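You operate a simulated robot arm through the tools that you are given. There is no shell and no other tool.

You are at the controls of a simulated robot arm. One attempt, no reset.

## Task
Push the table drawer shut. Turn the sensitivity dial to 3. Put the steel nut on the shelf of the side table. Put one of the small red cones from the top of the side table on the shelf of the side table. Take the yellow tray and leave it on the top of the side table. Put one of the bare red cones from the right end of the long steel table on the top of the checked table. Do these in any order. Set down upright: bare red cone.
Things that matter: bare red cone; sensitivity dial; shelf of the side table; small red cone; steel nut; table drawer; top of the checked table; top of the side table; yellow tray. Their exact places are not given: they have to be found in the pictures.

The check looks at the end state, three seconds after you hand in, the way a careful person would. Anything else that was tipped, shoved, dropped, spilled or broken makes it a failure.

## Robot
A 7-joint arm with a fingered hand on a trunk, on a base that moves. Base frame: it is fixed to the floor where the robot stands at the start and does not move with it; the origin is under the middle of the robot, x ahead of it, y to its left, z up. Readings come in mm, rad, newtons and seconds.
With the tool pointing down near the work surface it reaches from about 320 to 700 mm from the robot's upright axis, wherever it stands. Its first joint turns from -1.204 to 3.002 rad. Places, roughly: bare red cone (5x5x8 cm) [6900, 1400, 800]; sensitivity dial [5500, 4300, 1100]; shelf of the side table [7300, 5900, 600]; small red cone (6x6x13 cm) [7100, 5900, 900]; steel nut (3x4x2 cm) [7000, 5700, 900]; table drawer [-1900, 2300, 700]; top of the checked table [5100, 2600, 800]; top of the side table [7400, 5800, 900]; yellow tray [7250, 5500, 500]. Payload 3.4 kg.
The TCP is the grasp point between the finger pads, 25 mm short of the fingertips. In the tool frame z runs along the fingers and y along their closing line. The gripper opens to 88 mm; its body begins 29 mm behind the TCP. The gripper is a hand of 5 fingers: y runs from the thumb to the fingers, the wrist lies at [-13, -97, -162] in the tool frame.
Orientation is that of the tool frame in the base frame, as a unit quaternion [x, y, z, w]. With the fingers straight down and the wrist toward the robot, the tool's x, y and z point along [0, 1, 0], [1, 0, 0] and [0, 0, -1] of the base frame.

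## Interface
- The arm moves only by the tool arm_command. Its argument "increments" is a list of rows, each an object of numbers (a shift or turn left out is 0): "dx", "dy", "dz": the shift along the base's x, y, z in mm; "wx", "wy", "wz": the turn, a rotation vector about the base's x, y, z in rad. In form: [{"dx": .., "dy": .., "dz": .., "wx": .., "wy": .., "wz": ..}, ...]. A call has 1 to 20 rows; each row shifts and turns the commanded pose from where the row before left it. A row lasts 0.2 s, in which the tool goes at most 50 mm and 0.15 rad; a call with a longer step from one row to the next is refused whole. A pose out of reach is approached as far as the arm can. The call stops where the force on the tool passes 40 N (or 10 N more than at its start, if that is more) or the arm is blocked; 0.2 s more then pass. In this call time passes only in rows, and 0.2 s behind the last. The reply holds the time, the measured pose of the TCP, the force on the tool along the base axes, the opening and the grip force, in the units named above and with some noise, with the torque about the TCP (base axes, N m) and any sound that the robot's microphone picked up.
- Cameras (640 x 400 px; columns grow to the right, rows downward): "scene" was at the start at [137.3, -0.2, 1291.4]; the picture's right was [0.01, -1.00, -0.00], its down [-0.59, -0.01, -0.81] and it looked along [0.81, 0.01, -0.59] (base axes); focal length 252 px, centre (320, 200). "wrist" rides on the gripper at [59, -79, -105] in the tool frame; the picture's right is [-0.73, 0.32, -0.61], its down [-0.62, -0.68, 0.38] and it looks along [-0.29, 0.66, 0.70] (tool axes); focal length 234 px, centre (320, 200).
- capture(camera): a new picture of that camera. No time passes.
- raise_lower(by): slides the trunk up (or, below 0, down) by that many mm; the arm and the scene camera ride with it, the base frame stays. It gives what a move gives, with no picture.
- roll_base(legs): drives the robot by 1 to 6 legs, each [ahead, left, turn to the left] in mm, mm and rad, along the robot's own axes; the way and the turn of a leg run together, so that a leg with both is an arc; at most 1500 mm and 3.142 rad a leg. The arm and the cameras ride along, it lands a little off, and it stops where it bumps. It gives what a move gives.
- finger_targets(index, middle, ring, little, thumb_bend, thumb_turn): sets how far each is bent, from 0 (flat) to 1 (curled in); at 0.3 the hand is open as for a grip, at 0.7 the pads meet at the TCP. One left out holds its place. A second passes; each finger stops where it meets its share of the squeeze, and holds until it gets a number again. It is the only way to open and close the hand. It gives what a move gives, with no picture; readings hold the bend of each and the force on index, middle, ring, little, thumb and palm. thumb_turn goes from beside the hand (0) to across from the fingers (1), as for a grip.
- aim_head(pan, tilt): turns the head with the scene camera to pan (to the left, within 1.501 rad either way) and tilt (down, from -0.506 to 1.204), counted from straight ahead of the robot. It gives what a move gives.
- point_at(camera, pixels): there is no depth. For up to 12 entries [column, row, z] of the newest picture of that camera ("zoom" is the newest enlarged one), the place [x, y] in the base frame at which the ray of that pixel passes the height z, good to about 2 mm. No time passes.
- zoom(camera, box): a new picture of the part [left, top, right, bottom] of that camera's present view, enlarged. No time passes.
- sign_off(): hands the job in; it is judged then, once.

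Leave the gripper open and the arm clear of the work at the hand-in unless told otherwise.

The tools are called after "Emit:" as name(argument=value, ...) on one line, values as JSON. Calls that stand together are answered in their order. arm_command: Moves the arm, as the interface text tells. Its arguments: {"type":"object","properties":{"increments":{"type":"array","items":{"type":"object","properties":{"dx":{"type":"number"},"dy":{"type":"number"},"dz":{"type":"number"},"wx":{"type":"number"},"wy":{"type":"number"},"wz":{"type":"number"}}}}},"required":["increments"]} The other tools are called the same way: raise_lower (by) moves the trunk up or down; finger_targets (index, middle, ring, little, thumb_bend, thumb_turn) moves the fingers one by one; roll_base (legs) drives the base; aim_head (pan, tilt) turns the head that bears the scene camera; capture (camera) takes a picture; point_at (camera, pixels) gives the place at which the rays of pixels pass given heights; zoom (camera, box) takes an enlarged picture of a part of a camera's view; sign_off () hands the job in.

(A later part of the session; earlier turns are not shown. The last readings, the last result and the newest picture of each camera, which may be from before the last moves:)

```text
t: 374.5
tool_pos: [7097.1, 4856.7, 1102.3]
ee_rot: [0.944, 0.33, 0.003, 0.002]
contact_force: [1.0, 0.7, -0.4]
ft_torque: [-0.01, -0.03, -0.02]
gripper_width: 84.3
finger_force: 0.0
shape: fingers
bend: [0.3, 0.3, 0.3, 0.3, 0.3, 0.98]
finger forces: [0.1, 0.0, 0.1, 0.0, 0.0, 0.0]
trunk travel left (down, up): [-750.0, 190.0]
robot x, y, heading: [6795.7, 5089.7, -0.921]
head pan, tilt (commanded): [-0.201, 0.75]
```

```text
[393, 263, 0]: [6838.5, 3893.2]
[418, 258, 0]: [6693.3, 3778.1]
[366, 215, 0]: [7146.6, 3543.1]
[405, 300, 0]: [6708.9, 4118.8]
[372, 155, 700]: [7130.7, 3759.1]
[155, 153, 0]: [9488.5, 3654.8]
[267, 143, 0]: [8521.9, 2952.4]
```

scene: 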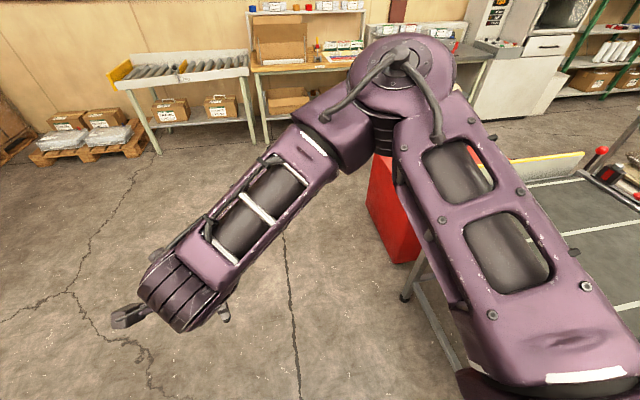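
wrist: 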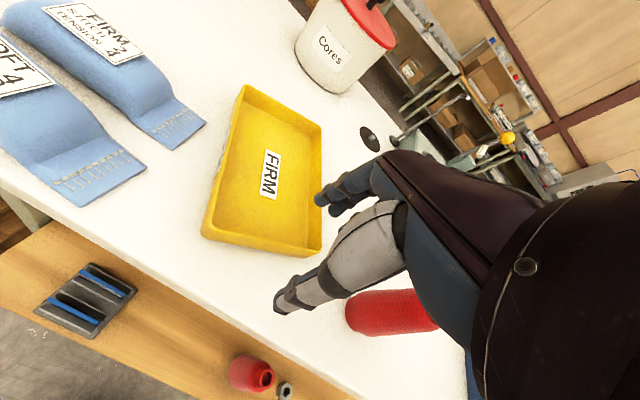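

The bin's left side is 660 mm to the right of my line, so straight ahead is free. I drive ahead 2150 mm along the corridor, then look right.

Emit:
roll_base(legs=[[1100, 0, 0], [1050, 0, 0]])

Emit:
aim_head(pan=-0.9, tilt=0.35)

Emit:
capture(camera="scene")

```text
t: 385.2
tool_pos: [8426.0, 3159.2, 1101.9]
ee_rot: [0.941, 0.339, 0.002, 0.002]
contact_force: [-0.4, -0.2, 0.3]
ft_torque: [0.02, 0.0, -0.01]
gripper_width: 84.4
finger_force: 0.1
shape: fingers
bend: [0.3, 0.3, 0.3, 0.3, 0.3, 0.98]
finger forces: [0.0, 0.1, 0.0, 0.0, 0.1, 0.0]
trunk travel left (down, up): [-750.0, 190.0]
robot x, y, heading: [8125.1, 3386.8, -0.901]
head pan, tilt (commanded): [-0.201, 0.75]
```

```text
t: 386.3
tool_pos: [8424.9, 3158.8, 1101.5]
ee_rot: [0.941, 0.339, 0.003, 0.002]
contact_force: [0.5, 0.4, 0.0]
ft_torque: [0.0, 0.0, -0.03]
gripper_width: 84.4
finger_force: 0.1
shape: fingers
bend: [0.3, 0.3, 0.3, 0.3, 0.3, 0.98]
finger forces: [0.0, 0.0, 0.0, 0.1, 0.1, 0.0]
trunk travel left (down, up): [-750.0, 190.0]
robot x, y, heading: [8120.2, 3387.6, -0.903]
head pan, tilt (commanded): [-0.901, 0.351]
```

```text
taken
```

scene: 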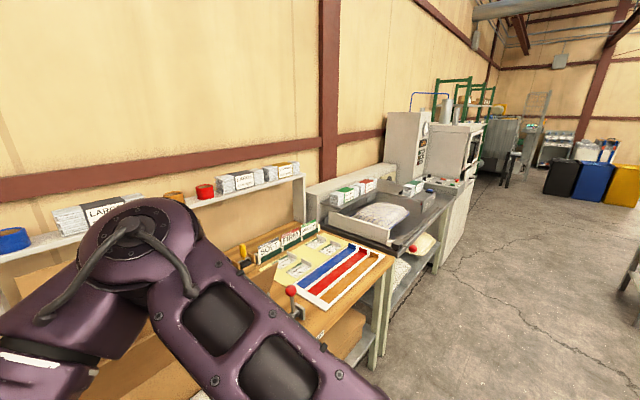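

Now I see the wood-topped bench and beyond it the steel table with a tray of material, then the grey OFF machine. Zoom on the steel table.

Emit:
zoom(camera="scene", box=[310, 120, 500, 300])

Emit:
point_at(camera="scene", pixels=[[436, 270, 0], [372, 369, 0], [440, 190, 800], [452, 195, 800], [385, 262, 800], [350, 240, 800], [500, 180, 0], [640, 330, 0]])

```text
2.22 times, centred on (405, 210) of scene
```

zoom: 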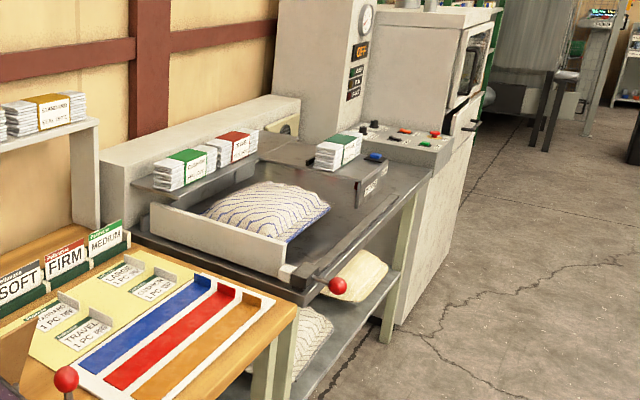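

```text
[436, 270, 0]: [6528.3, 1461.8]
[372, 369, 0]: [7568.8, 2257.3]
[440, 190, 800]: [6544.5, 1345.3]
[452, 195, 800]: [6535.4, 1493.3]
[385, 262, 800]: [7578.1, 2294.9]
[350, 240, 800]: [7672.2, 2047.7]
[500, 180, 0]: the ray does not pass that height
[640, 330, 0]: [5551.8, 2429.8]
```

The steel table spans roughly (7569,2257) to (6528,1462). The cones at its right end are hidden from here, so I drive along it to the right and look.

Emit:
roll_base(legs=[[-150, -900, -0.02], [0, -750, 0]])

Emit:
aim_head(pan=-0.1, tilt=0.5)

Emit:
capture(camera="scene")

```text
t: 394.8
tool_pos: [7008.9, 2249.1, 1102.2]
ee_rot: [0.944, 0.331, 0.003, 0.002]
contact_force: [0.7, -0.2, 0.2]
ft_torque: [0.0, 0.0, 0.0]
gripper_width: 84.3
finger_force: 0.0
shape: fingers
bend: [0.3, 0.3, 0.3, 0.3, 0.3, 0.98]
finger forces: [0.1, 0.0, 0.1, 0.0, 0.0, 0.1]
trunk travel left (down, up): [-750.0, 190.0]
robot x, y, heading: [6711.7, 2485.2, -0.919]
head pan, tilt (commanded): [-0.901, 0.351]
```

```text
t: 396.0
tool_pos: [7009.7, 2250.0, 1102.5]
ee_rot: [0.944, 0.33, 0.003, 0.002]
contact_force: [0.8, 0.4, -0.2]
ft_torque: [-0.01, -0.04, 0.0]
gripper_width: 84.5
finger_force: 0.0
shape: fingers
bend: [0.3, 0.3, 0.3, 0.3, 0.3, 0.98]
finger forces: [0.0, 0.0, 0.1, 0.0, 0.0, 0.0]
trunk travel left (down, up): [-750.0, 190.0]
robot x, y, heading: [6713.1, 2485.2, -0.92]
head pan, tilt (commanded): [-0.099, 0.499]
```

```text
taken
```

scene: 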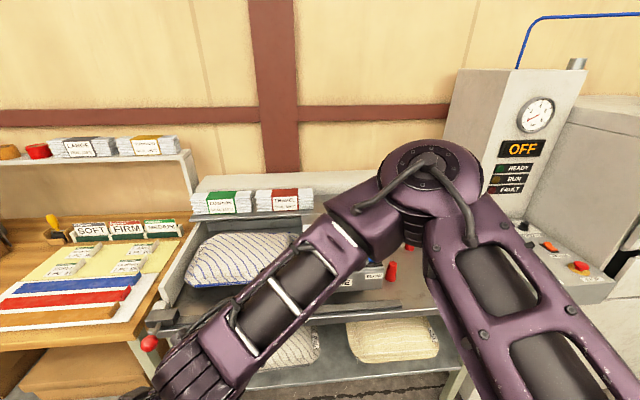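

A red object peeks out at (391,272) behind the arm. I move right 450 mm to see it clear of the arm.

Emit:
roll_base(legs=[[0, -450, 0]])

Emit:
aim_head(pan=0.4, tilt=0.6)

Emit:
capture(camera="scene")

```text
t: 398.7
tool_pos: [6649.8, 1975.0, 1101.7]
ee_rot: [0.944, 0.331, 0.002, 0.002]
contact_force: [0.0, -0.6, -0.8]
ft_torque: [0.01, 0.01, -0.01]
gripper_width: 84.4
finger_force: 0.1
shape: fingers
bend: [0.3, 0.3, 0.3, 0.3, 0.3, 0.98]
finger forces: [0.0, 0.0, 0.0, 0.0, 0.0, 0.1]
trunk travel left (down, up): [-750.0, 190.0]
robot x, y, heading: [6350.9, 2213.6, -0.912]
head pan, tilt (commanded): [-0.099, 0.499]
```

```text
t: 399.6
tool_pos: [6649.1, 1975.0, 1101.1]
ee_rot: [0.943, 0.332, 0.003, 0.002]
contact_force: [0.3, 0.6, -0.1]
ft_torque: [0.0, -0.04, 0.03]
gripper_width: 84.3
finger_force: 0.1
shape: fingers
bend: [0.3, 0.3, 0.3, 0.3, 0.3, 0.98]
finger forces: [0.0, 0.1, 0.0, 0.0, 0.1, 0.1]
trunk travel left (down, up): [-750.0, 190.0]
robot x, y, heading: [6351.9, 2208.7, -0.92]
head pan, tilt (commanded): [0.4, 0.6]
```

```text
taken
```

scene: 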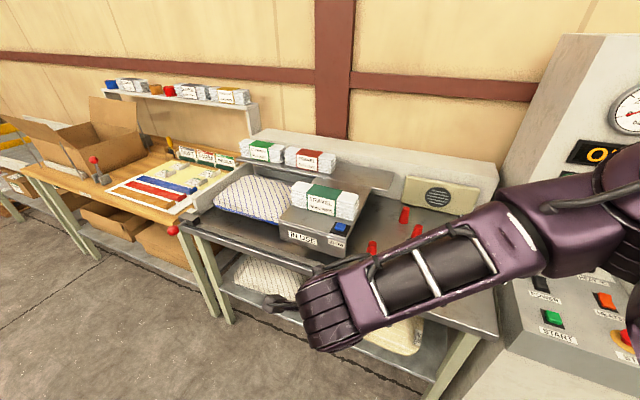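

Now I see bare red cones on the steel table's right end: (405,214), (372,247), (417,230). Zoom.

Emit:
zoom(camera="scene", box=[340, 180, 500, 290])

Emit:
capture(camera="wrist")

```text
3.64 times, centred on (420, 235) of scene
```

zoom: 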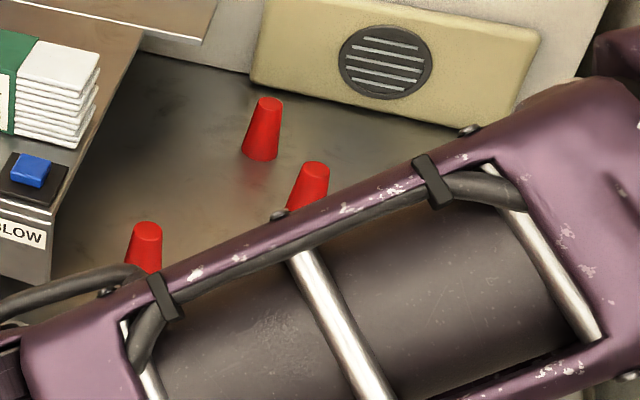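

```text
taken
```

wrist: 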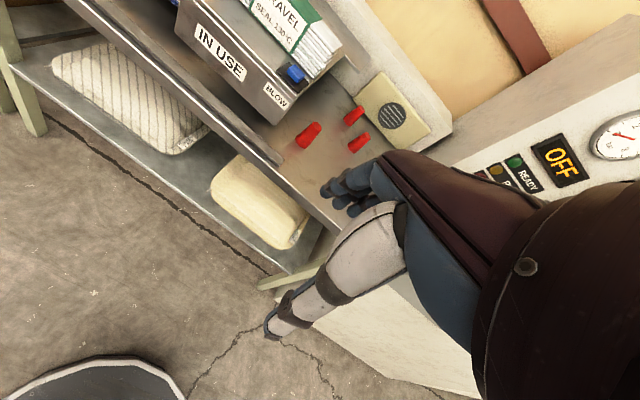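

Three bare red cones show in the wrist view too. I zoom and triangulate.

Emit:
point_at(camera="zoom", pixels=[[268, 102, 850], [268, 102, 900], [258, 155, 780], [258, 155, 820], [147, 226, 850], [147, 226, 900], [315, 166, 850], [315, 166, 900]])

Emit:
zoom(camera="wrist", box=[270, 80, 400, 180])

```text
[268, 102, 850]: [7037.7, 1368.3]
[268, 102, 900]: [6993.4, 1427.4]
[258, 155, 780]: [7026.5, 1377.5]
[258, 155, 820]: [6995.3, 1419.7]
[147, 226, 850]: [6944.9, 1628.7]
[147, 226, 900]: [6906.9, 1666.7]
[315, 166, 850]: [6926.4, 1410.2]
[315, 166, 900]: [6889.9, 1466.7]
```

```text
4.00 times, centred on (335, 130) of wrist
```

zoom: 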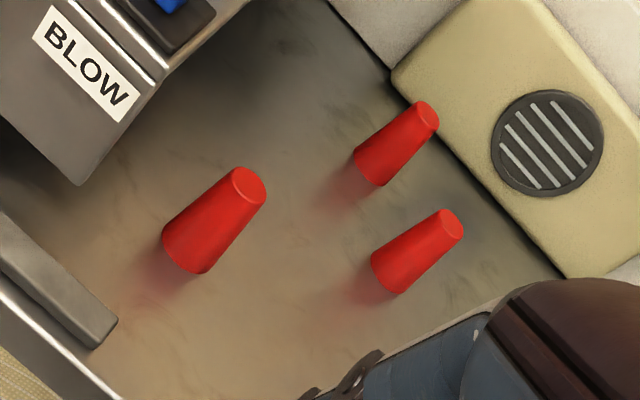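

Emit:
point_at(camera="zoom", pixels=[[427, 117, 850], [427, 117, 900], [249, 186, 850], [249, 186, 900], [450, 226, 850], [450, 226, 900], [188, 250, 780], [188, 250, 820], [388, 275, 780], [388, 275, 820]])

```text
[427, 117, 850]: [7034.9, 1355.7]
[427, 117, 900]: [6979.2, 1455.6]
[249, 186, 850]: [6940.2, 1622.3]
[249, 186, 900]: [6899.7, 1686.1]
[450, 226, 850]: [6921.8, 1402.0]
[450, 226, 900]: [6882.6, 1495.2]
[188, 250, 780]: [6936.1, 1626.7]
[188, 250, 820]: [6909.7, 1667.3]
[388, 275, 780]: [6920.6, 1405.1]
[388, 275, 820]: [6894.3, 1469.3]
```

Tops triangulate to z≈863 (base ≈783): cone 1 at (6934,1634), cone 3 at (6917,1416), cone 2 at (7021,1386). Cone 1, nearest the front and standing alone, is the one I take. I drive 260 mm closer.

Emit:
roll_base(legs=[[260, 0, 0]])

Emit:
aim_head(pan=0.3, tilt=0.8)

Emit:
capture(camera="scene")

Emit:
capture(camera="wrist")

```text
t: 401.5
tool_pos: [6809.6, 1768.8, 1102.2]
ee_rot: [0.943, 0.333, 0.002, 0.002]
contact_force: [-0.6, 0.7, -0.5]
ft_torque: [-0.01, -0.01, -0.01]
gripper_width: 84.3
finger_force: 0.0
shape: fingers
bend: [0.3, 0.3, 0.3, 0.3, 0.3, 0.98]
finger forces: [0.1, 0.0, 0.0, 0.0, 0.0, 0.0]
trunk travel left (down, up): [-750.0, 190.0]
robot x, y, heading: [6507.7, 2002.2, -0.911]
head pan, tilt (commanded): [0.4, 0.6]
```

```text
t: 402.2
tool_pos: [6810.0, 1768.3, 1101.0]
ee_rot: [0.942, 0.334, 0.003, 0.002]
contact_force: [-0.2, 0.3, -0.1]
ft_torque: [-0.03, 0.01, 0.01]
gripper_width: 84.5
finger_force: 0.1
shape: fingers
bend: [0.3, 0.3, 0.3, 0.3, 0.3, 0.98]
finger forces: [0.0, 0.0, 0.0, 0.0, 0.1, 0.0]
trunk travel left (down, up): [-750.0, 190.0]
robot x, y, heading: [6509.8, 2000.8, -0.912]
head pan, tilt (commanded): [0.3, 0.799]
```

```text
taken
```

scene: 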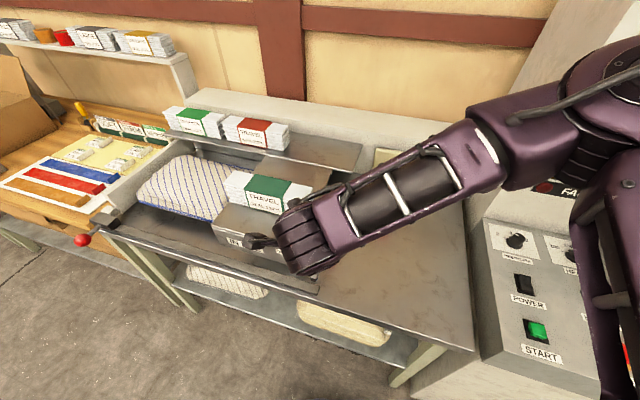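

```text
taken
```

wrist: 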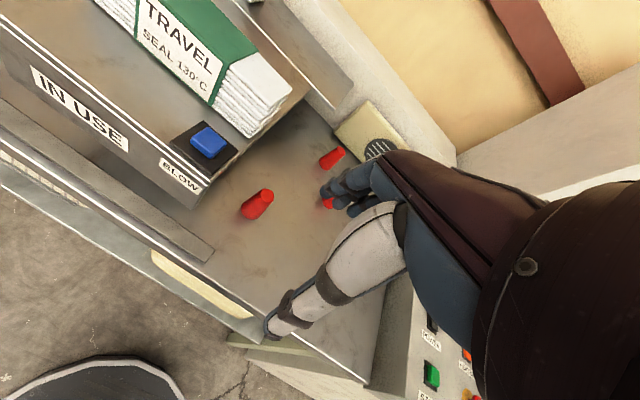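

The elbow is close to the OFF machine on the right. I move the base 200 mm left so the arm stays clear of it.

Emit:
roll_base(legs=[[0, 200, 0]])

Emit:
arm_command(increments=[{"dx": -19.9, "dy": -15.2}, {"dx": -19.9, "dy": -15.2}, {"dx": -19.9, "dy": -15.2}, {"dx": -19.9, "dy": -15.2}, {"dx": -19.9, "dy": -15.2}, {"dx": -19.9, "dy": -15.2}])

Emit:
capture(camera="scene")

Emit:
capture(camera="wrist")

```text
t: 403.8
tool_pos: [6965.4, 1889.6, 1100.4]
ee_rot: [0.942, 0.334, 0.002, 0.003]
contact_force: [0.5, -0.1, -0.6]
ft_torque: [0.02, -0.01, 0.01]
gripper_width: 84.2
finger_force: 0.0
shape: fingers
bend: [0.3, 0.3, 0.3, 0.3, 0.3, 0.98]
finger forces: [0.0, 0.1, 0.0, 0.1, 0.1, 0.0]
trunk travel left (down, up): [-750.0, 190.0]
robot x, y, heading: [6667.6, 2124.6, -0.914]
head pan, tilt (commanded): [0.3, 0.799]
```

```text
t: 405.2
tool_pos: [6859.3, 1790.8, 1101.8]
ee_rot: [0.942, 0.334, 0.001, 0.001]
contact_force: [0.4, 0.4, -0.4]
ft_torque: [0.03, -0.04, 0.01]
gripper_width: 84.4
finger_force: 0.1
shape: fingers
bend: [0.3, 0.3, 0.3, 0.3, 0.3, 0.98]
finger forces: [0.1, 0.0, 0.0, 0.1, 0.1, 0.1]
out of reach, approached as far as the arm can: row 5, 6
trunk travel left (down, up): [-750.0, 190.0]
robot x, y, heading: [6664.7, 2125.3, -0.911]
head pan, tilt (commanded): [0.3, 0.799]
```

```text
taken
```

scene: 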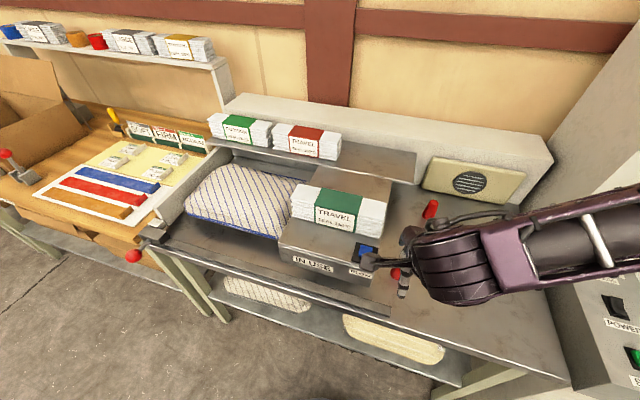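

```text
taken
```

wrist: 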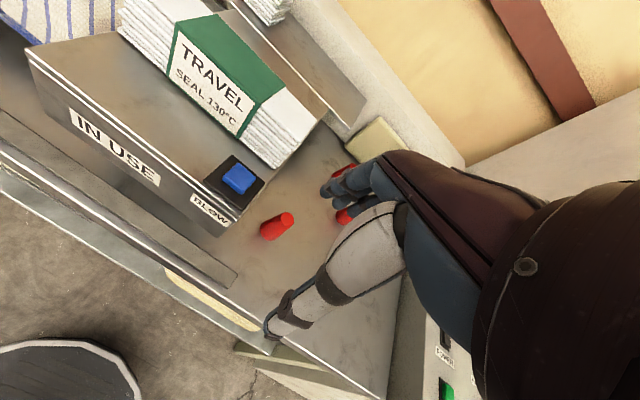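

The elbow swings right when the hand is close in. A more extended reach will keep it away: I back the base 90 mm and then reach forward.

Emit:
roll_base(legs=[[-90, 0, 0]])

Emit:
arm_command(increments=[{"dx": 18.2, "dy": -23.9}, {"dx": 18.2, "dy": -23.9}, {"dx": 18.2, "dy": -23.9}, {"dx": 18.2, "dy": -23.9}, {"dx": 18.2, "dy": -23.9}, {"dx": 18.2, "dy": -23.9}])

Emit:
capture(camera="scene")

Emit:
capture(camera="wrist")

```text
t: 406.3
tool_pos: [6806.1, 1863.6, 1100.8]
ee_rot: [0.943, 0.334, 0.002, 0.002]
contact_force: [0.8, 0.3, 0.2]
ft_torque: [0.0, -0.01, 0.05]
gripper_width: 84.4
finger_force: 0.0
shape: fingers
bend: [0.3, 0.3, 0.3, 0.3, 0.3, 0.98]
finger forces: [0.0, 0.1, 0.1, 0.1, 0.0, 0.0]
trunk travel left (down, up): [-750.0, 190.0]
robot x, y, heading: [6611.8, 2192.9, -0.911]
head pan, tilt (commanded): [0.3, 0.799]
```

```text
t: 407.7
tool_pos: [6918.5, 1718.4, 1100.3]
ee_rot: [0.942, 0.334, 0.001, 0.001]
contact_force: [0.8, 1.1, -0.9]
ft_torque: [0.02, 0.0, -0.02]
gripper_width: 84.7
finger_force: 0.0
shape: fingers
bend: [0.3, 0.3, 0.3, 0.3, 0.3, 0.98]
finger forces: [0.1, 0.0, 0.0, 0.0, 0.0, 0.0]
trunk travel left (down, up): [-750.0, 190.0]
robot x, y, heading: [6613.4, 2194.1, -0.907]
head pan, tilt (commanded): [0.3, 0.799]
```

```text
taken
```

scene: 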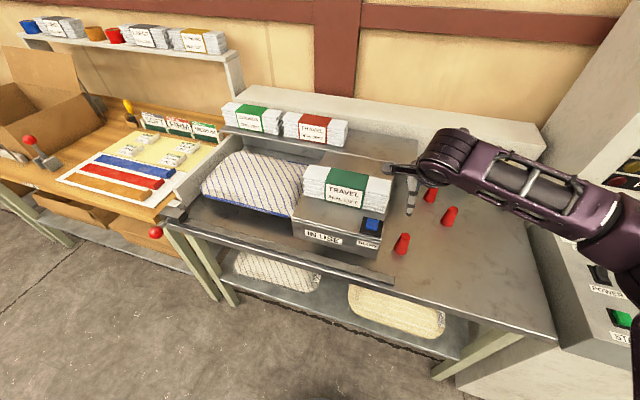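

```text
taken
```

wrist: 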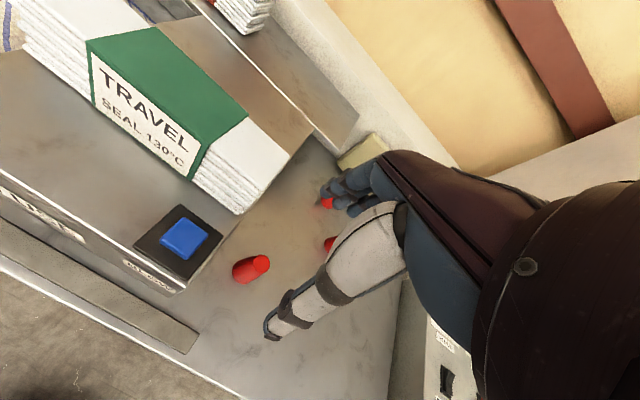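

Cone 1 is at scene (402,243), beside the sealer box. I re-measure it and the box's nearest corner before descending.

Emit:
zoom(camera="wrist", box=[150, 180, 350, 320])

Emit:
zoom(camera="scene", box=[280, 150, 480, 290])

```text
2.86 times, centred on (250, 250) of wrist
```

zoom: 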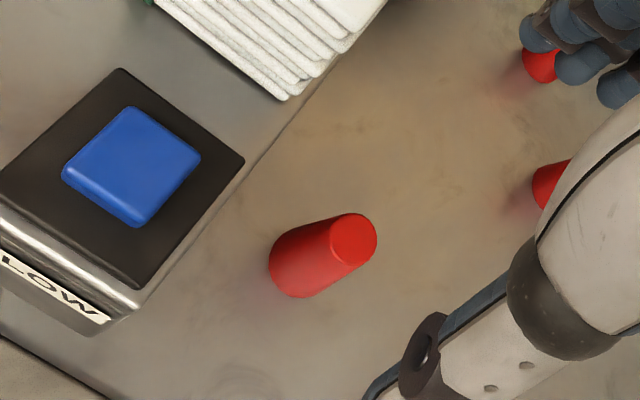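

```text
2.86 times, centred on (380, 220) of scene
```

zoom: 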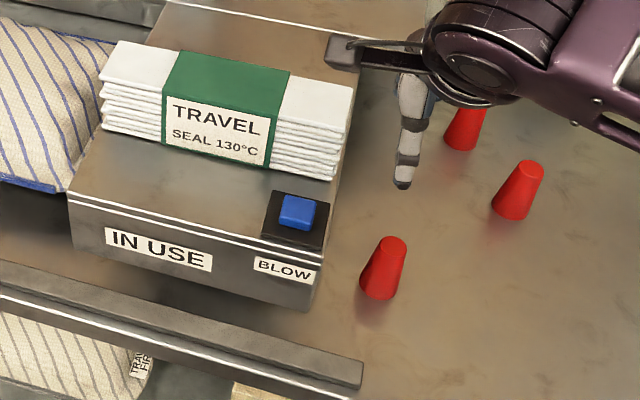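

Emit:
point_at(camera="zoom", pixels=[[393, 246, 863], [379, 286, 783], [318, 250, 870], [318, 250, 850], [312, 308, 783], [345, 170, 920], [337, 90, 870], [363, 385, 810]])

Emit:
point_at(camera="wrist", pixels=[[273.7, 263.6, 863], [250.5, 275, 783], [235.4, 236.3, 850], [198, 286, 850], [198, 286, 870], [235.4, 236.3, 870]])

```text
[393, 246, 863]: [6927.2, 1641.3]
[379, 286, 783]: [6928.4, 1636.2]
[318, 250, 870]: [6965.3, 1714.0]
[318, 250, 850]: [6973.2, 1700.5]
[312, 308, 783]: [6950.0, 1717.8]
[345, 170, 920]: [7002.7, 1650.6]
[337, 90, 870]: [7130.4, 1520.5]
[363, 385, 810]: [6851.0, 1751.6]
```

```text
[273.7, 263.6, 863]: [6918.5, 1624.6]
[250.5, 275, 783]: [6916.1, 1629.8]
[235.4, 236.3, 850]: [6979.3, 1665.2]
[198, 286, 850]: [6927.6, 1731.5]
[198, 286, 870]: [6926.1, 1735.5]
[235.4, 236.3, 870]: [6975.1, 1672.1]
```

Emit:
point_at(camera="wrist", pixels=[[261.9, 263.6, 863], [243, 272.7, 785], [223.6, 236.3, 860], [186, 287, 860]])

```text
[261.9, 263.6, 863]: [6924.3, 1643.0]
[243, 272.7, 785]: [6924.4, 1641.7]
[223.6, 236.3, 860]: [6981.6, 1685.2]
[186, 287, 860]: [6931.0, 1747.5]
```

Cone 1 axis ≈ (6926,1640), box side 72 mm to its left — room enough. I move above it and lower the trunk 195 mm.

Emit:
arm_command(increments=[{"dx": 3.8, "dy": -25}, {"dx": 3.8, "dy": -25}, {"dx": 3.9, "dy": -25}])

Emit:
raise_lower(by=-195)

Emit:
capture(camera="wrist")

Emit:
capture(camera="scene")

```text
t: 408.5
tool_pos: [6929.5, 1645.7, 1101.5]
ee_rot: [0.942, 0.335, 0.003, 0.001]
contact_force: [-0.2, 0.6, -0.9]
ft_torque: [0.0, -0.03, 0.06]
gripper_width: 84.5
finger_force: 0.1
shape: fingers
bend: [0.3, 0.3, 0.3, 0.3, 0.3, 0.98]
finger forces: [0.0, 0.0, 0.1, 0.1, 0.1, 0.0]
trunk travel left (down, up): [-750.0, 190.0]
robot x, y, heading: [6610.9, 2194.0, -0.91]
head pan, tilt (commanded): [0.3, 0.799]
```

```text
t: 410.6
tool_pos: [6928.7, 1645.4, 908.9]
ee_rot: [0.942, 0.335, 0.002, 0.001]
contact_force: [-0.2, 0.4, -0.2]
ft_torque: [0.0, 0.03, 0.04]
gripper_width: 84.4
finger_force: 0.1
shape: fingers
bend: [0.3, 0.3, 0.3, 0.3, 0.3, 0.98]
finger forces: [0.0, 0.0, 0.1, 0.0, 0.0, 0.0]
trunk travel left (down, up): [-555.0, 385.0]
robot x, y, heading: [6608.6, 2192.1, -0.911]
head pan, tilt (commanded): [0.3, 0.799]
```

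```text
taken
```

wrist: 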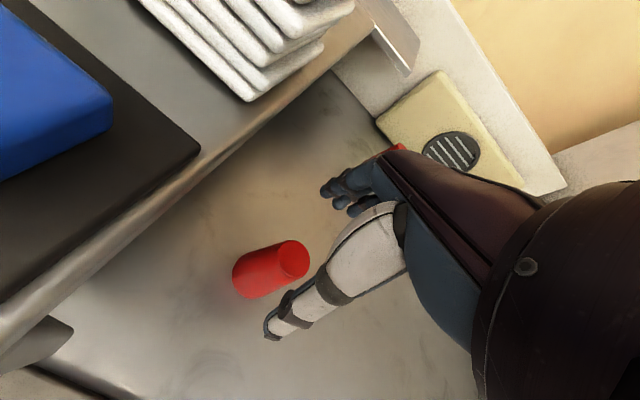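

```text
taken
```

scene: 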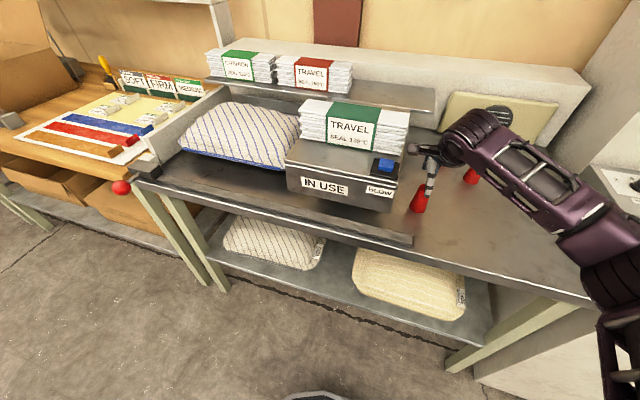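

Well placed. I verify the cone's top in this view and then descend.

Emit:
point_at(camera="wrist", pixels=[[293, 261, 863], [254, 280, 790]])

Emit:
arm_command(increments=[{"dz": -15}, {"dz": -15}, {"dz": -15}, {"dz": -13}])

Emit:
capture(camera="wrist")

```text
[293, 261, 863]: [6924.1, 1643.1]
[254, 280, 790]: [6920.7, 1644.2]
```

```text
t: 411.6
tool_pos: [6929.4, 1645.8, 849.9]
ee_rot: [0.942, 0.335, 0.002, 0.002]
contact_force: [-0.3, -0.4, 0.3]
ft_torque: [0.0, -0.03, 0.01]
gripper_width: 84.5
finger_force: 0.0
shape: fingers
bend: [0.3, 0.3, 0.3, 0.3, 0.3, 0.98]
finger forces: [0.0, 0.0, 0.1, 0.0, 0.0, 0.0]
trunk travel left (down, up): [-555.0, 385.0]
robot x, y, heading: [6609.1, 2194.5, -0.908]
head pan, tilt (commanded): [0.3, 0.799]
```

```text
taken
```

wrist: 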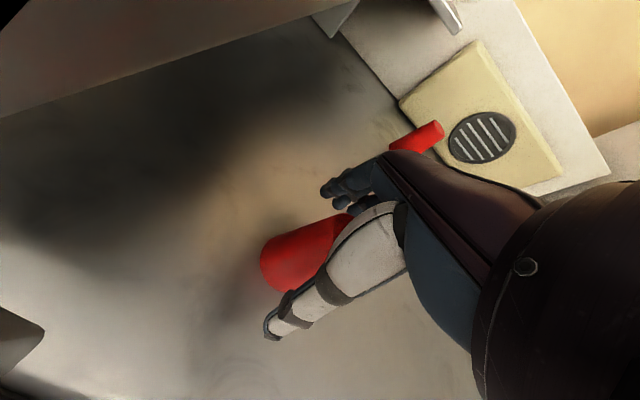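

The cone is between thumb and fingers. Lower 7 mm more and close.

Emit:
arm_command(increments=[{"dz": -4}, {"dz": -3}])

Emit:
finger_targets(index=0.58, middle=0.58, ring=0.58, little=0.5, thumb_bend=0.58)

Emit:
capture(camera="wrist")

```text
t: 412.2
tool_pos: [6930.6, 1645.9, 843.9]
ee_rot: [0.943, 0.334, 0.001, 0.001]
contact_force: [-0.4, 0.7, 0.7]
ft_torque: [0.01, -0.03, -0.02]
gripper_width: 84.8
finger_force: 0.1
shape: fingers
bend: [0.3, 0.3, 0.3, 0.3, 0.3, 0.98]
finger forces: [0.1, 0.0, 0.0, 0.1, 0.0, 0.0]
trunk travel left (down, up): [-555.0, 385.0]
robot x, y, heading: [6612.6, 2197.3, -0.909]
head pan, tilt (commanded): [0.3, 0.799]
```

```text
t: 413.2
tool_pos: [6929.7, 1645.0, 842.8]
ee_rot: [0.942, 0.335, 0.002, 0.001]
contact_force: [-0.2, -0.4, -0.2]
ft_torque: [-0.01, 0.0, 0.02]
gripper_width: 31.4
finger_force: 2.2
shape: fingers
bend: [0.55, 0.55, 0.57, 0.5, 0.54, 1.0]
finger forces: [0.8, 1.0, 0.1, 0.0, 1.9, 0.0]
trunk travel left (down, up): [-555.0, 385.0]
robot x, y, heading: [6609.8, 2195.3, -0.908]
head pan, tilt (commanded): [0.3, 0.799]
```

```text
taken
```

wrist: 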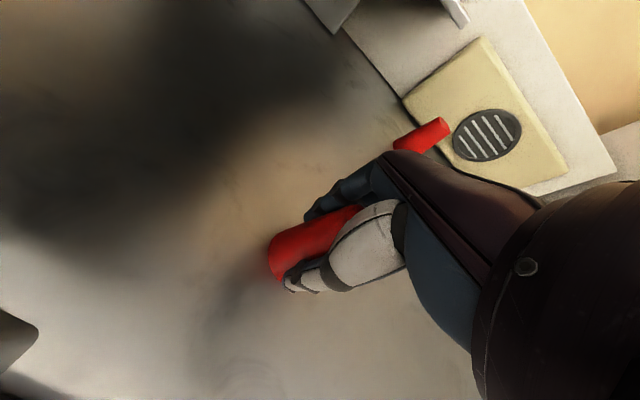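

The wrist picture looks odd at its left (the sealer is not drawn, the camera is very near it). I check in the head view whether anything touches.

Emit:
capture(camera="scene")

Emit:
zoom(camera="scene", box=[340, 110, 500, 240])

```text
taken
```

scene: 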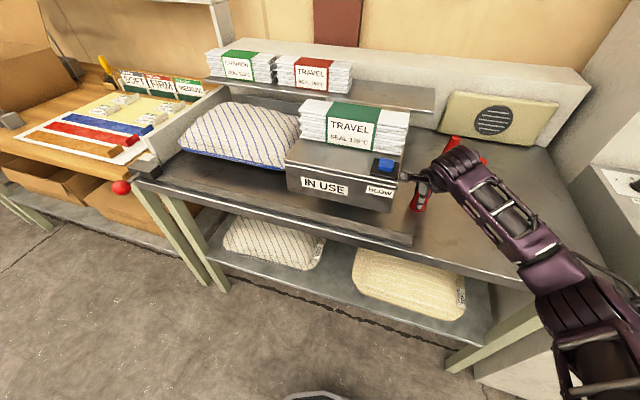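

```text
3.08 times, centred on (420, 175) of scene
```

zoom: 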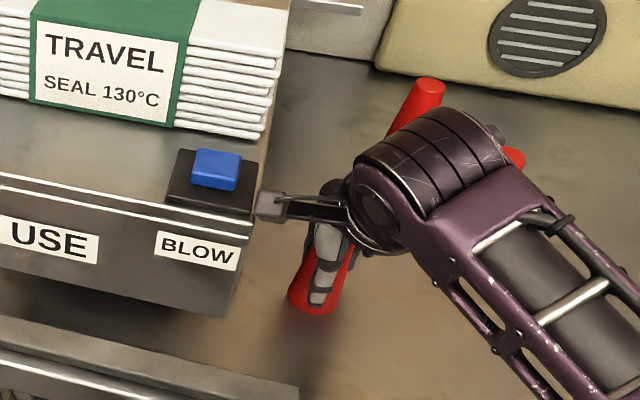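

The wrist camera housing just grazes the sealer's edge visually, but no force is felt. I tighten the grip and lift straight up.

Emit:
finger_targets(index=0.63, middle=0.63, ring=0.64, little=0.55, thumb_bend=0.62)

Emit:
arm_command(increments=[{"dz": 8}, {"dz": 12}, {"dz": 15}, {"dz": 15}])

Emit:
zoom(camera="scene", box=[300, 70, 520, 240])

Emit:
capture(camera="wrist")

```text
t: 414.2
tool_pos: [6930.7, 1644.9, 843.6]
ee_rot: [0.942, 0.334, 0.002, 0.001]
contact_force: [0.6, -0.6, 0.8]
ft_torque: [-0.03, 0.01, 0.01]
gripper_width: 29.9
finger_force: 6.1
shape: fingers
bend: [0.58, 0.58, 0.64, 0.55, 0.54, 1.0]
finger forces: [2.6, 3.3, 0.1, 0.0, 5.9, 0.0]
trunk travel left (down, up): [-555.0, 385.0]
robot x, y, heading: [6608.0, 2192.6, -0.909]
head pan, tilt (commanded): [0.3, 0.799]
```

```text
t: 415.2
tool_pos: [6930.1, 1645.6, 892.9]
ee_rot: [0.942, 0.335, 0.001, 0.002]
contact_force: [0.3, -0.1, -0.1]
ft_torque: [0.0, 0.04, 0.01]
gripper_width: 29.4
finger_force: 5.6
shape: fingers
bend: [0.58, 0.59, 0.64, 0.55, 0.54, 1.0]
finger forces: [2.6, 3.1, 0.0, 0.1, 5.8, 0.1]
trunk travel left (down, up): [-555.0, 385.0]
robot x, y, heading: [6611.0, 2195.9, -0.91]
head pan, tilt (commanded): [0.3, 0.799]
```

```text
2.35 times, centred on (410, 155) of scene
```

zoom: 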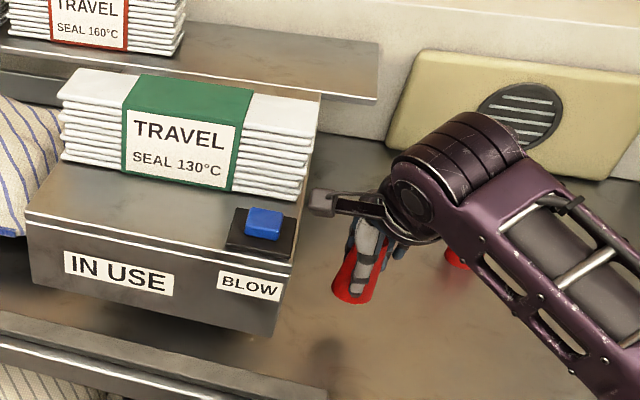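

```text
taken
```

wrist: 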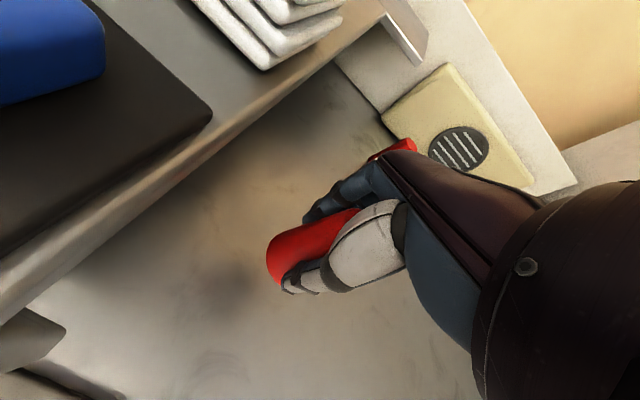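

The cone is lifted and upright; the other two stay in place. I raise the trunk, draw back and back the base off.

Emit:
raise_lower(by=195)

Emit:
arm_command(increments=[{"dx": -18.2, "dy": 23.9}, {"dx": -18.2, "dy": 23.9}, {"dx": -18.2, "dy": 23.9}, {"dx": -18.2, "dy": 23.9}, {"dx": -18.2, "dy": 23.9}])

Emit:
roll_base(legs=[[-450, 0, 0]])

Emit:
aim_head(pan=-1.4, tilt=0.5)

Emit:
capture(camera="scene")

```text
t: 417.4
tool_pos: [6929.6, 1643.8, 1087.2]
ee_rot: [0.942, 0.335, 0.002, 0.002]
contact_force: [0.4, 0.6, -0.9]
ft_torque: [-0.01, -0.03, -0.02]
gripper_width: 29.5
finger_force: 5.9
shape: fingers
bend: [0.58, 0.59, 0.64, 0.55, 0.54, 1.0]
finger forces: [2.6, 3.2, 0.0, 0.0, 5.9, 0.0]
trunk travel left (down, up): [-750.0, 190.0]
robot x, y, heading: [6613.3, 2196.2, -0.91]
head pan, tilt (commanded): [0.3, 0.799]
```

```text
t: 418.6
tool_pos: [6837.4, 1765.3, 1088.1]
ee_rot: [0.942, 0.334, 0.002, 0.001]
contact_force: [0.8, 1.3, 0.0]
ft_torque: [-0.03, -0.01, -0.01]
gripper_width: 29.2
finger_force: 5.9
shape: fingers
bend: [0.58, 0.59, 0.64, 0.55, 0.54, 1.0]
finger forces: [2.6, 3.2, 0.0, 0.0, 5.8, 0.0]
trunk travel left (down, up): [-750.0, 190.0]
robot x, y, heading: [6610.1, 2192.2, -0.913]
head pan, tilt (commanded): [0.3, 0.799]
```

```text
t: 421.3
tool_pos: [6562.8, 2119.3, 1087.6]
ee_rot: [0.942, 0.335, 0.003, 0.001]
contact_force: [0.5, 0.0, -0.4]
ft_torque: [0.03, -0.02, -0.02]
gripper_width: 29.3
finger_force: 6.0
shape: fingers
bend: [0.58, 0.59, 0.64, 0.55, 0.54, 1.0]
finger forces: [2.6, 3.2, 0.0, 0.1, 5.8, 0.1]
trunk travel left (down, up): [-750.0, 190.0]
robot x, y, heading: [6337.0, 2547.0, -0.91]
head pan, tilt (commanded): [0.3, 0.799]
```

```text
t: 423.0
tool_pos: [6563.9, 2118.7, 1087.8]
ee_rot: [0.942, 0.336, 0.003, 0.0]
contact_force: [0.3, 0.2, -0.1]
ft_torque: [0.02, -0.04, 0.03]
gripper_width: 29.2
finger_force: 6.1
shape: fingers
bend: [0.58, 0.59, 0.64, 0.55, 0.54, 1.0]
finger forces: [2.7, 3.1, 0.1, 0.1, 5.8, 0.0]
trunk travel left (down, up): [-750.0, 190.0]
robot x, y, heading: [6333.1, 2547.3, -0.907]
head pan, tilt (commanded): [-1.4, 0.499]
```

```text
taken
```

scene: 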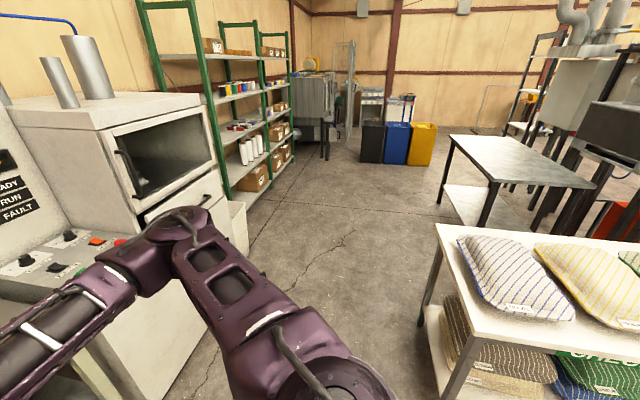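

I see a white table with cushions at lower right, carrying a green sign, and a grey-topped table behind it. I turn the base to look at them properly.

Emit:
point_at(camera="scene", pixels=[[437, 227, 800], [420, 320, 0], [595, 186, 800], [452, 137, 800], [440, 203, 0], [240, 260, 0], [560, 352, 800]])

Emit:
roll_base(legs=[[0, 0, -1.2]])

Emit:
aim_head(pan=-0.6, tilt=0.5)

Emit:
capture(camera="scene")

```text
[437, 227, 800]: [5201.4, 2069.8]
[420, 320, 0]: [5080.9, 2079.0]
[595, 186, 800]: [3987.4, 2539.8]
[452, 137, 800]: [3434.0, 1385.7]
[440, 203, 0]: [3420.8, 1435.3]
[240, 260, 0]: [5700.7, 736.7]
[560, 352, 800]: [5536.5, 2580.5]
```

```text
t: 426.4
tool_pos: [6021.8, 2175.5, 1087.7]
ee_rot: [0.968, -0.252, 0.001, 0.002]
contact_force: [0.4, 0.1, 0.7]
ft_torque: [-0.01, -0.02, 0.01]
gripper_width: 29.1
finger_force: 5.7
shape: fingers
bend: [0.58, 0.59, 0.64, 0.55, 0.54, 1.0]
finger forces: [2.4, 3.1, 0.1, 0.0, 5.6, 0.0]
trunk travel left (down, up): [-750.0, 190.0]
robot x, y, heading: [6331.9, 2546.5, -2.099]
head pan, tilt (commanded): [-1.4, 0.499]
```

```text
t: 427.5
tool_pos: [6020.9, 2176.8, 1088.6]
ee_rot: [0.968, -0.251, 0.002, 0.003]
contact_force: [0.1, -0.7, -0.9]
ft_torque: [0.01, 0.0, -0.02]
gripper_width: 29.2
finger_force: 5.9
shape: fingers
bend: [0.58, 0.59, 0.64, 0.55, 0.54, 1.0]
finger forces: [2.5, 3.1, 0.0, 0.0, 5.5, 0.0]
trunk travel left (down, up): [-750.0, 190.0]
robot x, y, heading: [6333.0, 2547.7, -2.095]
head pan, tilt (commanded): [-0.6, 0.499]
```

```text
taken
```

scene: 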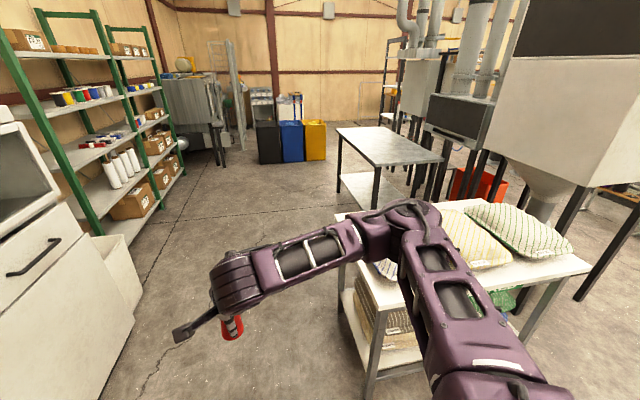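

The white table with the cushions is at about (5100–5540, 2070–2600), i.e. the checked table. I turn further right to face it and pan left for a clear view.

Emit:
roll_base(legs=[[0, 0, -1.3]])

Emit:
aim_head(pan=0.5, tilt=0.6)

Emit:
capture(camera="scene")

```text
t: 431.1
tool_pos: [5891.8, 2747.8, 1088.3]
ee_rot: [-0.62, 0.784, 0.0, -0.003]
contact_force: [-0.5, -0.5, 1.9]
ft_torque: [0.0, -0.04, -0.01]
gripper_width: 29.0
finger_force: 5.5
shape: fingers
bend: [0.58, 0.59, 0.64, 0.55, 0.54, 1.0]
finger forces: [2.5, 3.1, 0.0, 0.0, 5.3, 0.0]
trunk travel left (down, up): [-750.0, 190.0]
robot x, y, heading: [6335.6, 2548.3, 2.893]
head pan, tilt (commanded): [-0.6, 0.499]
```

```text
t: 432.4
tool_pos: [5893.0, 2747.8, 1088.6]
ee_rot: [-0.62, 0.784, 0.0, -0.002]
contact_force: [0.6, -0.1, 0.1]
ft_torque: [-0.01, -0.02, 0.01]
gripper_width: 28.9
finger_force: 5.9
shape: fingers
bend: [0.58, 0.59, 0.64, 0.55, 0.54, 1.0]
finger forces: [2.5, 3.1, 0.1, 0.0, 5.4, 0.0]
trunk travel left (down, up): [-750.0, 190.0]
robot x, y, heading: [6334.8, 2552.4, 2.886]
head pan, tilt (commanded): [0.499, 0.6]
```

```text
taken
```

scene: 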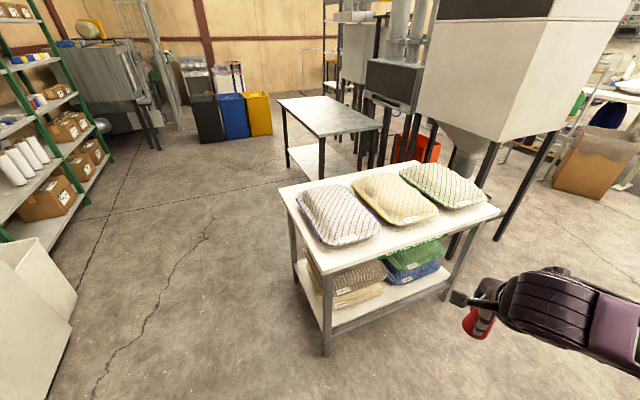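

Now the table is clear to see: three cushions on top. Zoom for the sign and free space.

Emit:
zoom(camera="scene", box=[265, 150, 515, 350])

Emit:
point_at(camera="scene", pixels=[[280, 190, 800], [323, 270, 800], [499, 213, 800], [326, 354, 0], [448, 299, 0], [296, 282, 0], [323, 270, 780], [280, 190, 780], [499, 213, 780]])

Emit:
zoom(camera="scene", box=[265, 80, 405, 190])

```text
2.00 times, centred on (390, 250) of scene
```

zoom: 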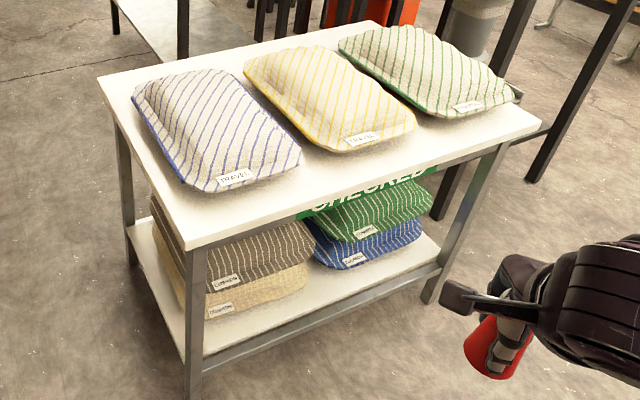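

```text
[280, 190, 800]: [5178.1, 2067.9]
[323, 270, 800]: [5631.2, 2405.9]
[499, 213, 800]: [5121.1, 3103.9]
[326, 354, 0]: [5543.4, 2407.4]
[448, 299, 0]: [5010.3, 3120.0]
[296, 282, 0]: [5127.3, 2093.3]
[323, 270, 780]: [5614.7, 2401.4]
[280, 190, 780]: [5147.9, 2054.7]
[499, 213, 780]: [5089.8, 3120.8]
```

```text
3.64 times, centred on (335, 135) of scene
```

zoom: 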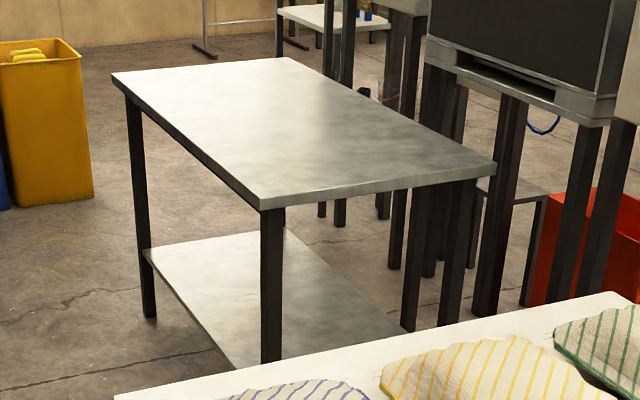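

The green "CHECKED" sign on this table confirms it. I measure the free strip along its front edge (top z≈760).

Emit:
point_at(camera="scene", pixels=[[322.5, 272, 762], [335, 246, 762], [380, 231, 762], [390, 236, 762], [390, 249, 762], [406, 226, 762], [437.5, 213, 762], [465, 209, 762], [499, 212, 762], [445, 230, 762], [360, 252, 762]])

```text
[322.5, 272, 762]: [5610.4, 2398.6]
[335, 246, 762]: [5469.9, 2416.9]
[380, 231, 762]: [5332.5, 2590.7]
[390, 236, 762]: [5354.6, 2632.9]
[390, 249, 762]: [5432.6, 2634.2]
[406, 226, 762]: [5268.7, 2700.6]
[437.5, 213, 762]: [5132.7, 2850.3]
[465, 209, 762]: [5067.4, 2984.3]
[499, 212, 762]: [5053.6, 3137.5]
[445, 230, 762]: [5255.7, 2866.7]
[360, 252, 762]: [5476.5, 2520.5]
```

The front strip is ~95 mm deep. I'll set the cone near the near-left corner, ~60 mm along and 50 mm in, approaching along the edge from the short side. I turn right 0.67 rad and drive there.

Emit:
roll_base(legs=[[0, 0, -0.67], [-137, 700, 0]])

Emit:
aim_head(pan=0.3, tilt=0.8)

Emit:
capture(camera="scene")

Emit:
capture(camera="wrist")

```text
t: 438.1
tool_pos: [5643.6, 2454.0, 1088.8]
ee_rot: [-0.325, 0.946, 0.002, -0.002]
contact_force: [-0.1, 0.0, 0.1]
ft_torque: [0.0, -0.02, 0.01]
gripper_width: 28.9
finger_force: 5.4
shape: fingers
bend: [0.58, 0.59, 0.64, 0.55, 0.54, 1.0]
finger forces: [2.4, 3.0, 0.0, 0.1, 5.2, 0.0]
trunk travel left (down, up): [-750.0, 190.0]
robot x, y, heading: [5861.0, 2022.1, 2.213]
head pan, tilt (commanded): [0.499, 0.6]
```

```text
t: 438.9
tool_pos: [5643.6, 2453.7, 1087.8]
ee_rot: [-0.324, 0.946, 0.001, -0.002]
contact_force: [0.0, -0.2, 0.2]
ft_torque: [0.02, -0.03, 0.0]
gripper_width: 28.9
finger_force: 5.8
shape: fingers
bend: [0.58, 0.59, 0.64, 0.55, 0.54, 1.0]
finger forces: [2.4, 3.0, 0.1, 0.0, 5.3, 0.1]
trunk travel left (down, up): [-750.0, 190.0]
robot x, y, heading: [5862.9, 2019.4, 2.214]
head pan, tilt (commanded): [0.3, 0.799]
```

```text
taken
```

scene: 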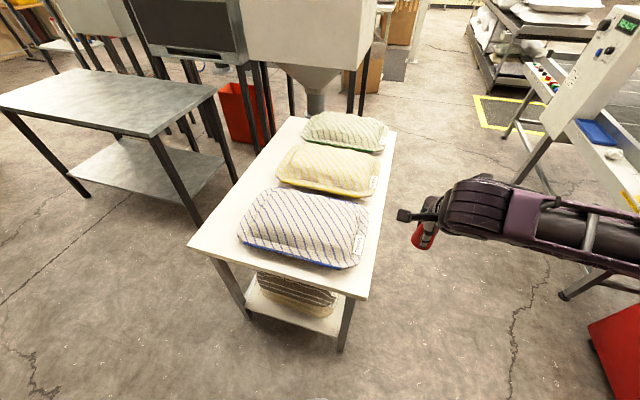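

```text
taken
```

wrist: 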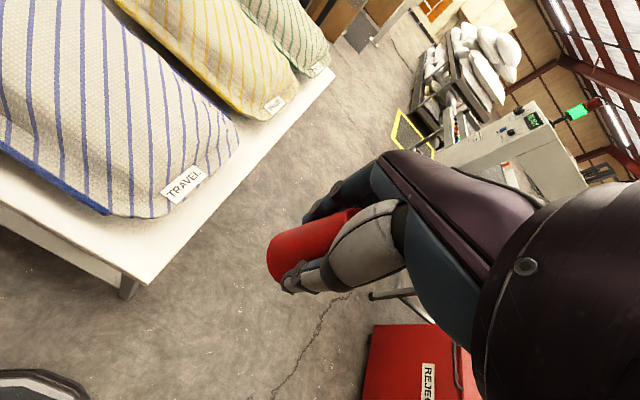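

I measure the strip from this closer view.

Emit:
point_at(camera="scene", pixels=[[367, 298, 762], [188, 245, 762], [396, 133, 762], [358, 268, 762], [300, 262, 762], [242, 242, 762], [366, 228, 762], [385, 200, 762], [341, 350, 0], [249, 318, 0]])

Emit:
zoom(camera="scene", box=[180, 170, 400, 320])

Emit:
point_at(camera="wrist", pixels=[[145, 286, 762], [335, 72, 762], [108, 216, 762], [238, 150, 762], [165, 215, 762]])

```text
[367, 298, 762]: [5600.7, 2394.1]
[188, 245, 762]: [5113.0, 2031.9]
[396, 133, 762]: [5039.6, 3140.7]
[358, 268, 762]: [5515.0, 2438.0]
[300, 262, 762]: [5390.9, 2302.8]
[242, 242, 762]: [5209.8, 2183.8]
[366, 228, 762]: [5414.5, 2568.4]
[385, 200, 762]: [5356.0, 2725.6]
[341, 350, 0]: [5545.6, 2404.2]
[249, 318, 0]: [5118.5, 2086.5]
```

```text
2.67 times, centred on (290, 245) of scene
```

zoom: 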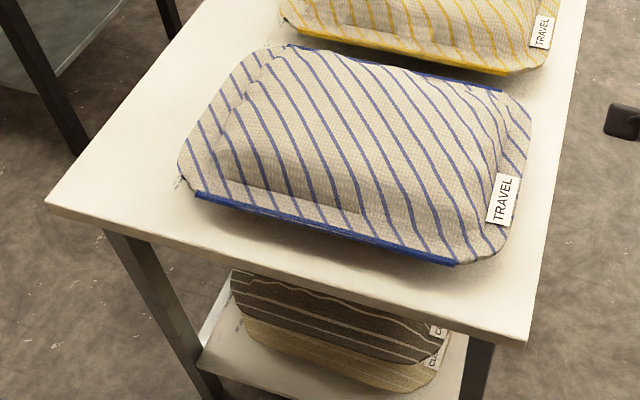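

```text
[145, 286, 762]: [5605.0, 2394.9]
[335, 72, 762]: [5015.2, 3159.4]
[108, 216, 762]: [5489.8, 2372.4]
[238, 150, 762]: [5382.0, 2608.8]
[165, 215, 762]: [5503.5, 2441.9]
```

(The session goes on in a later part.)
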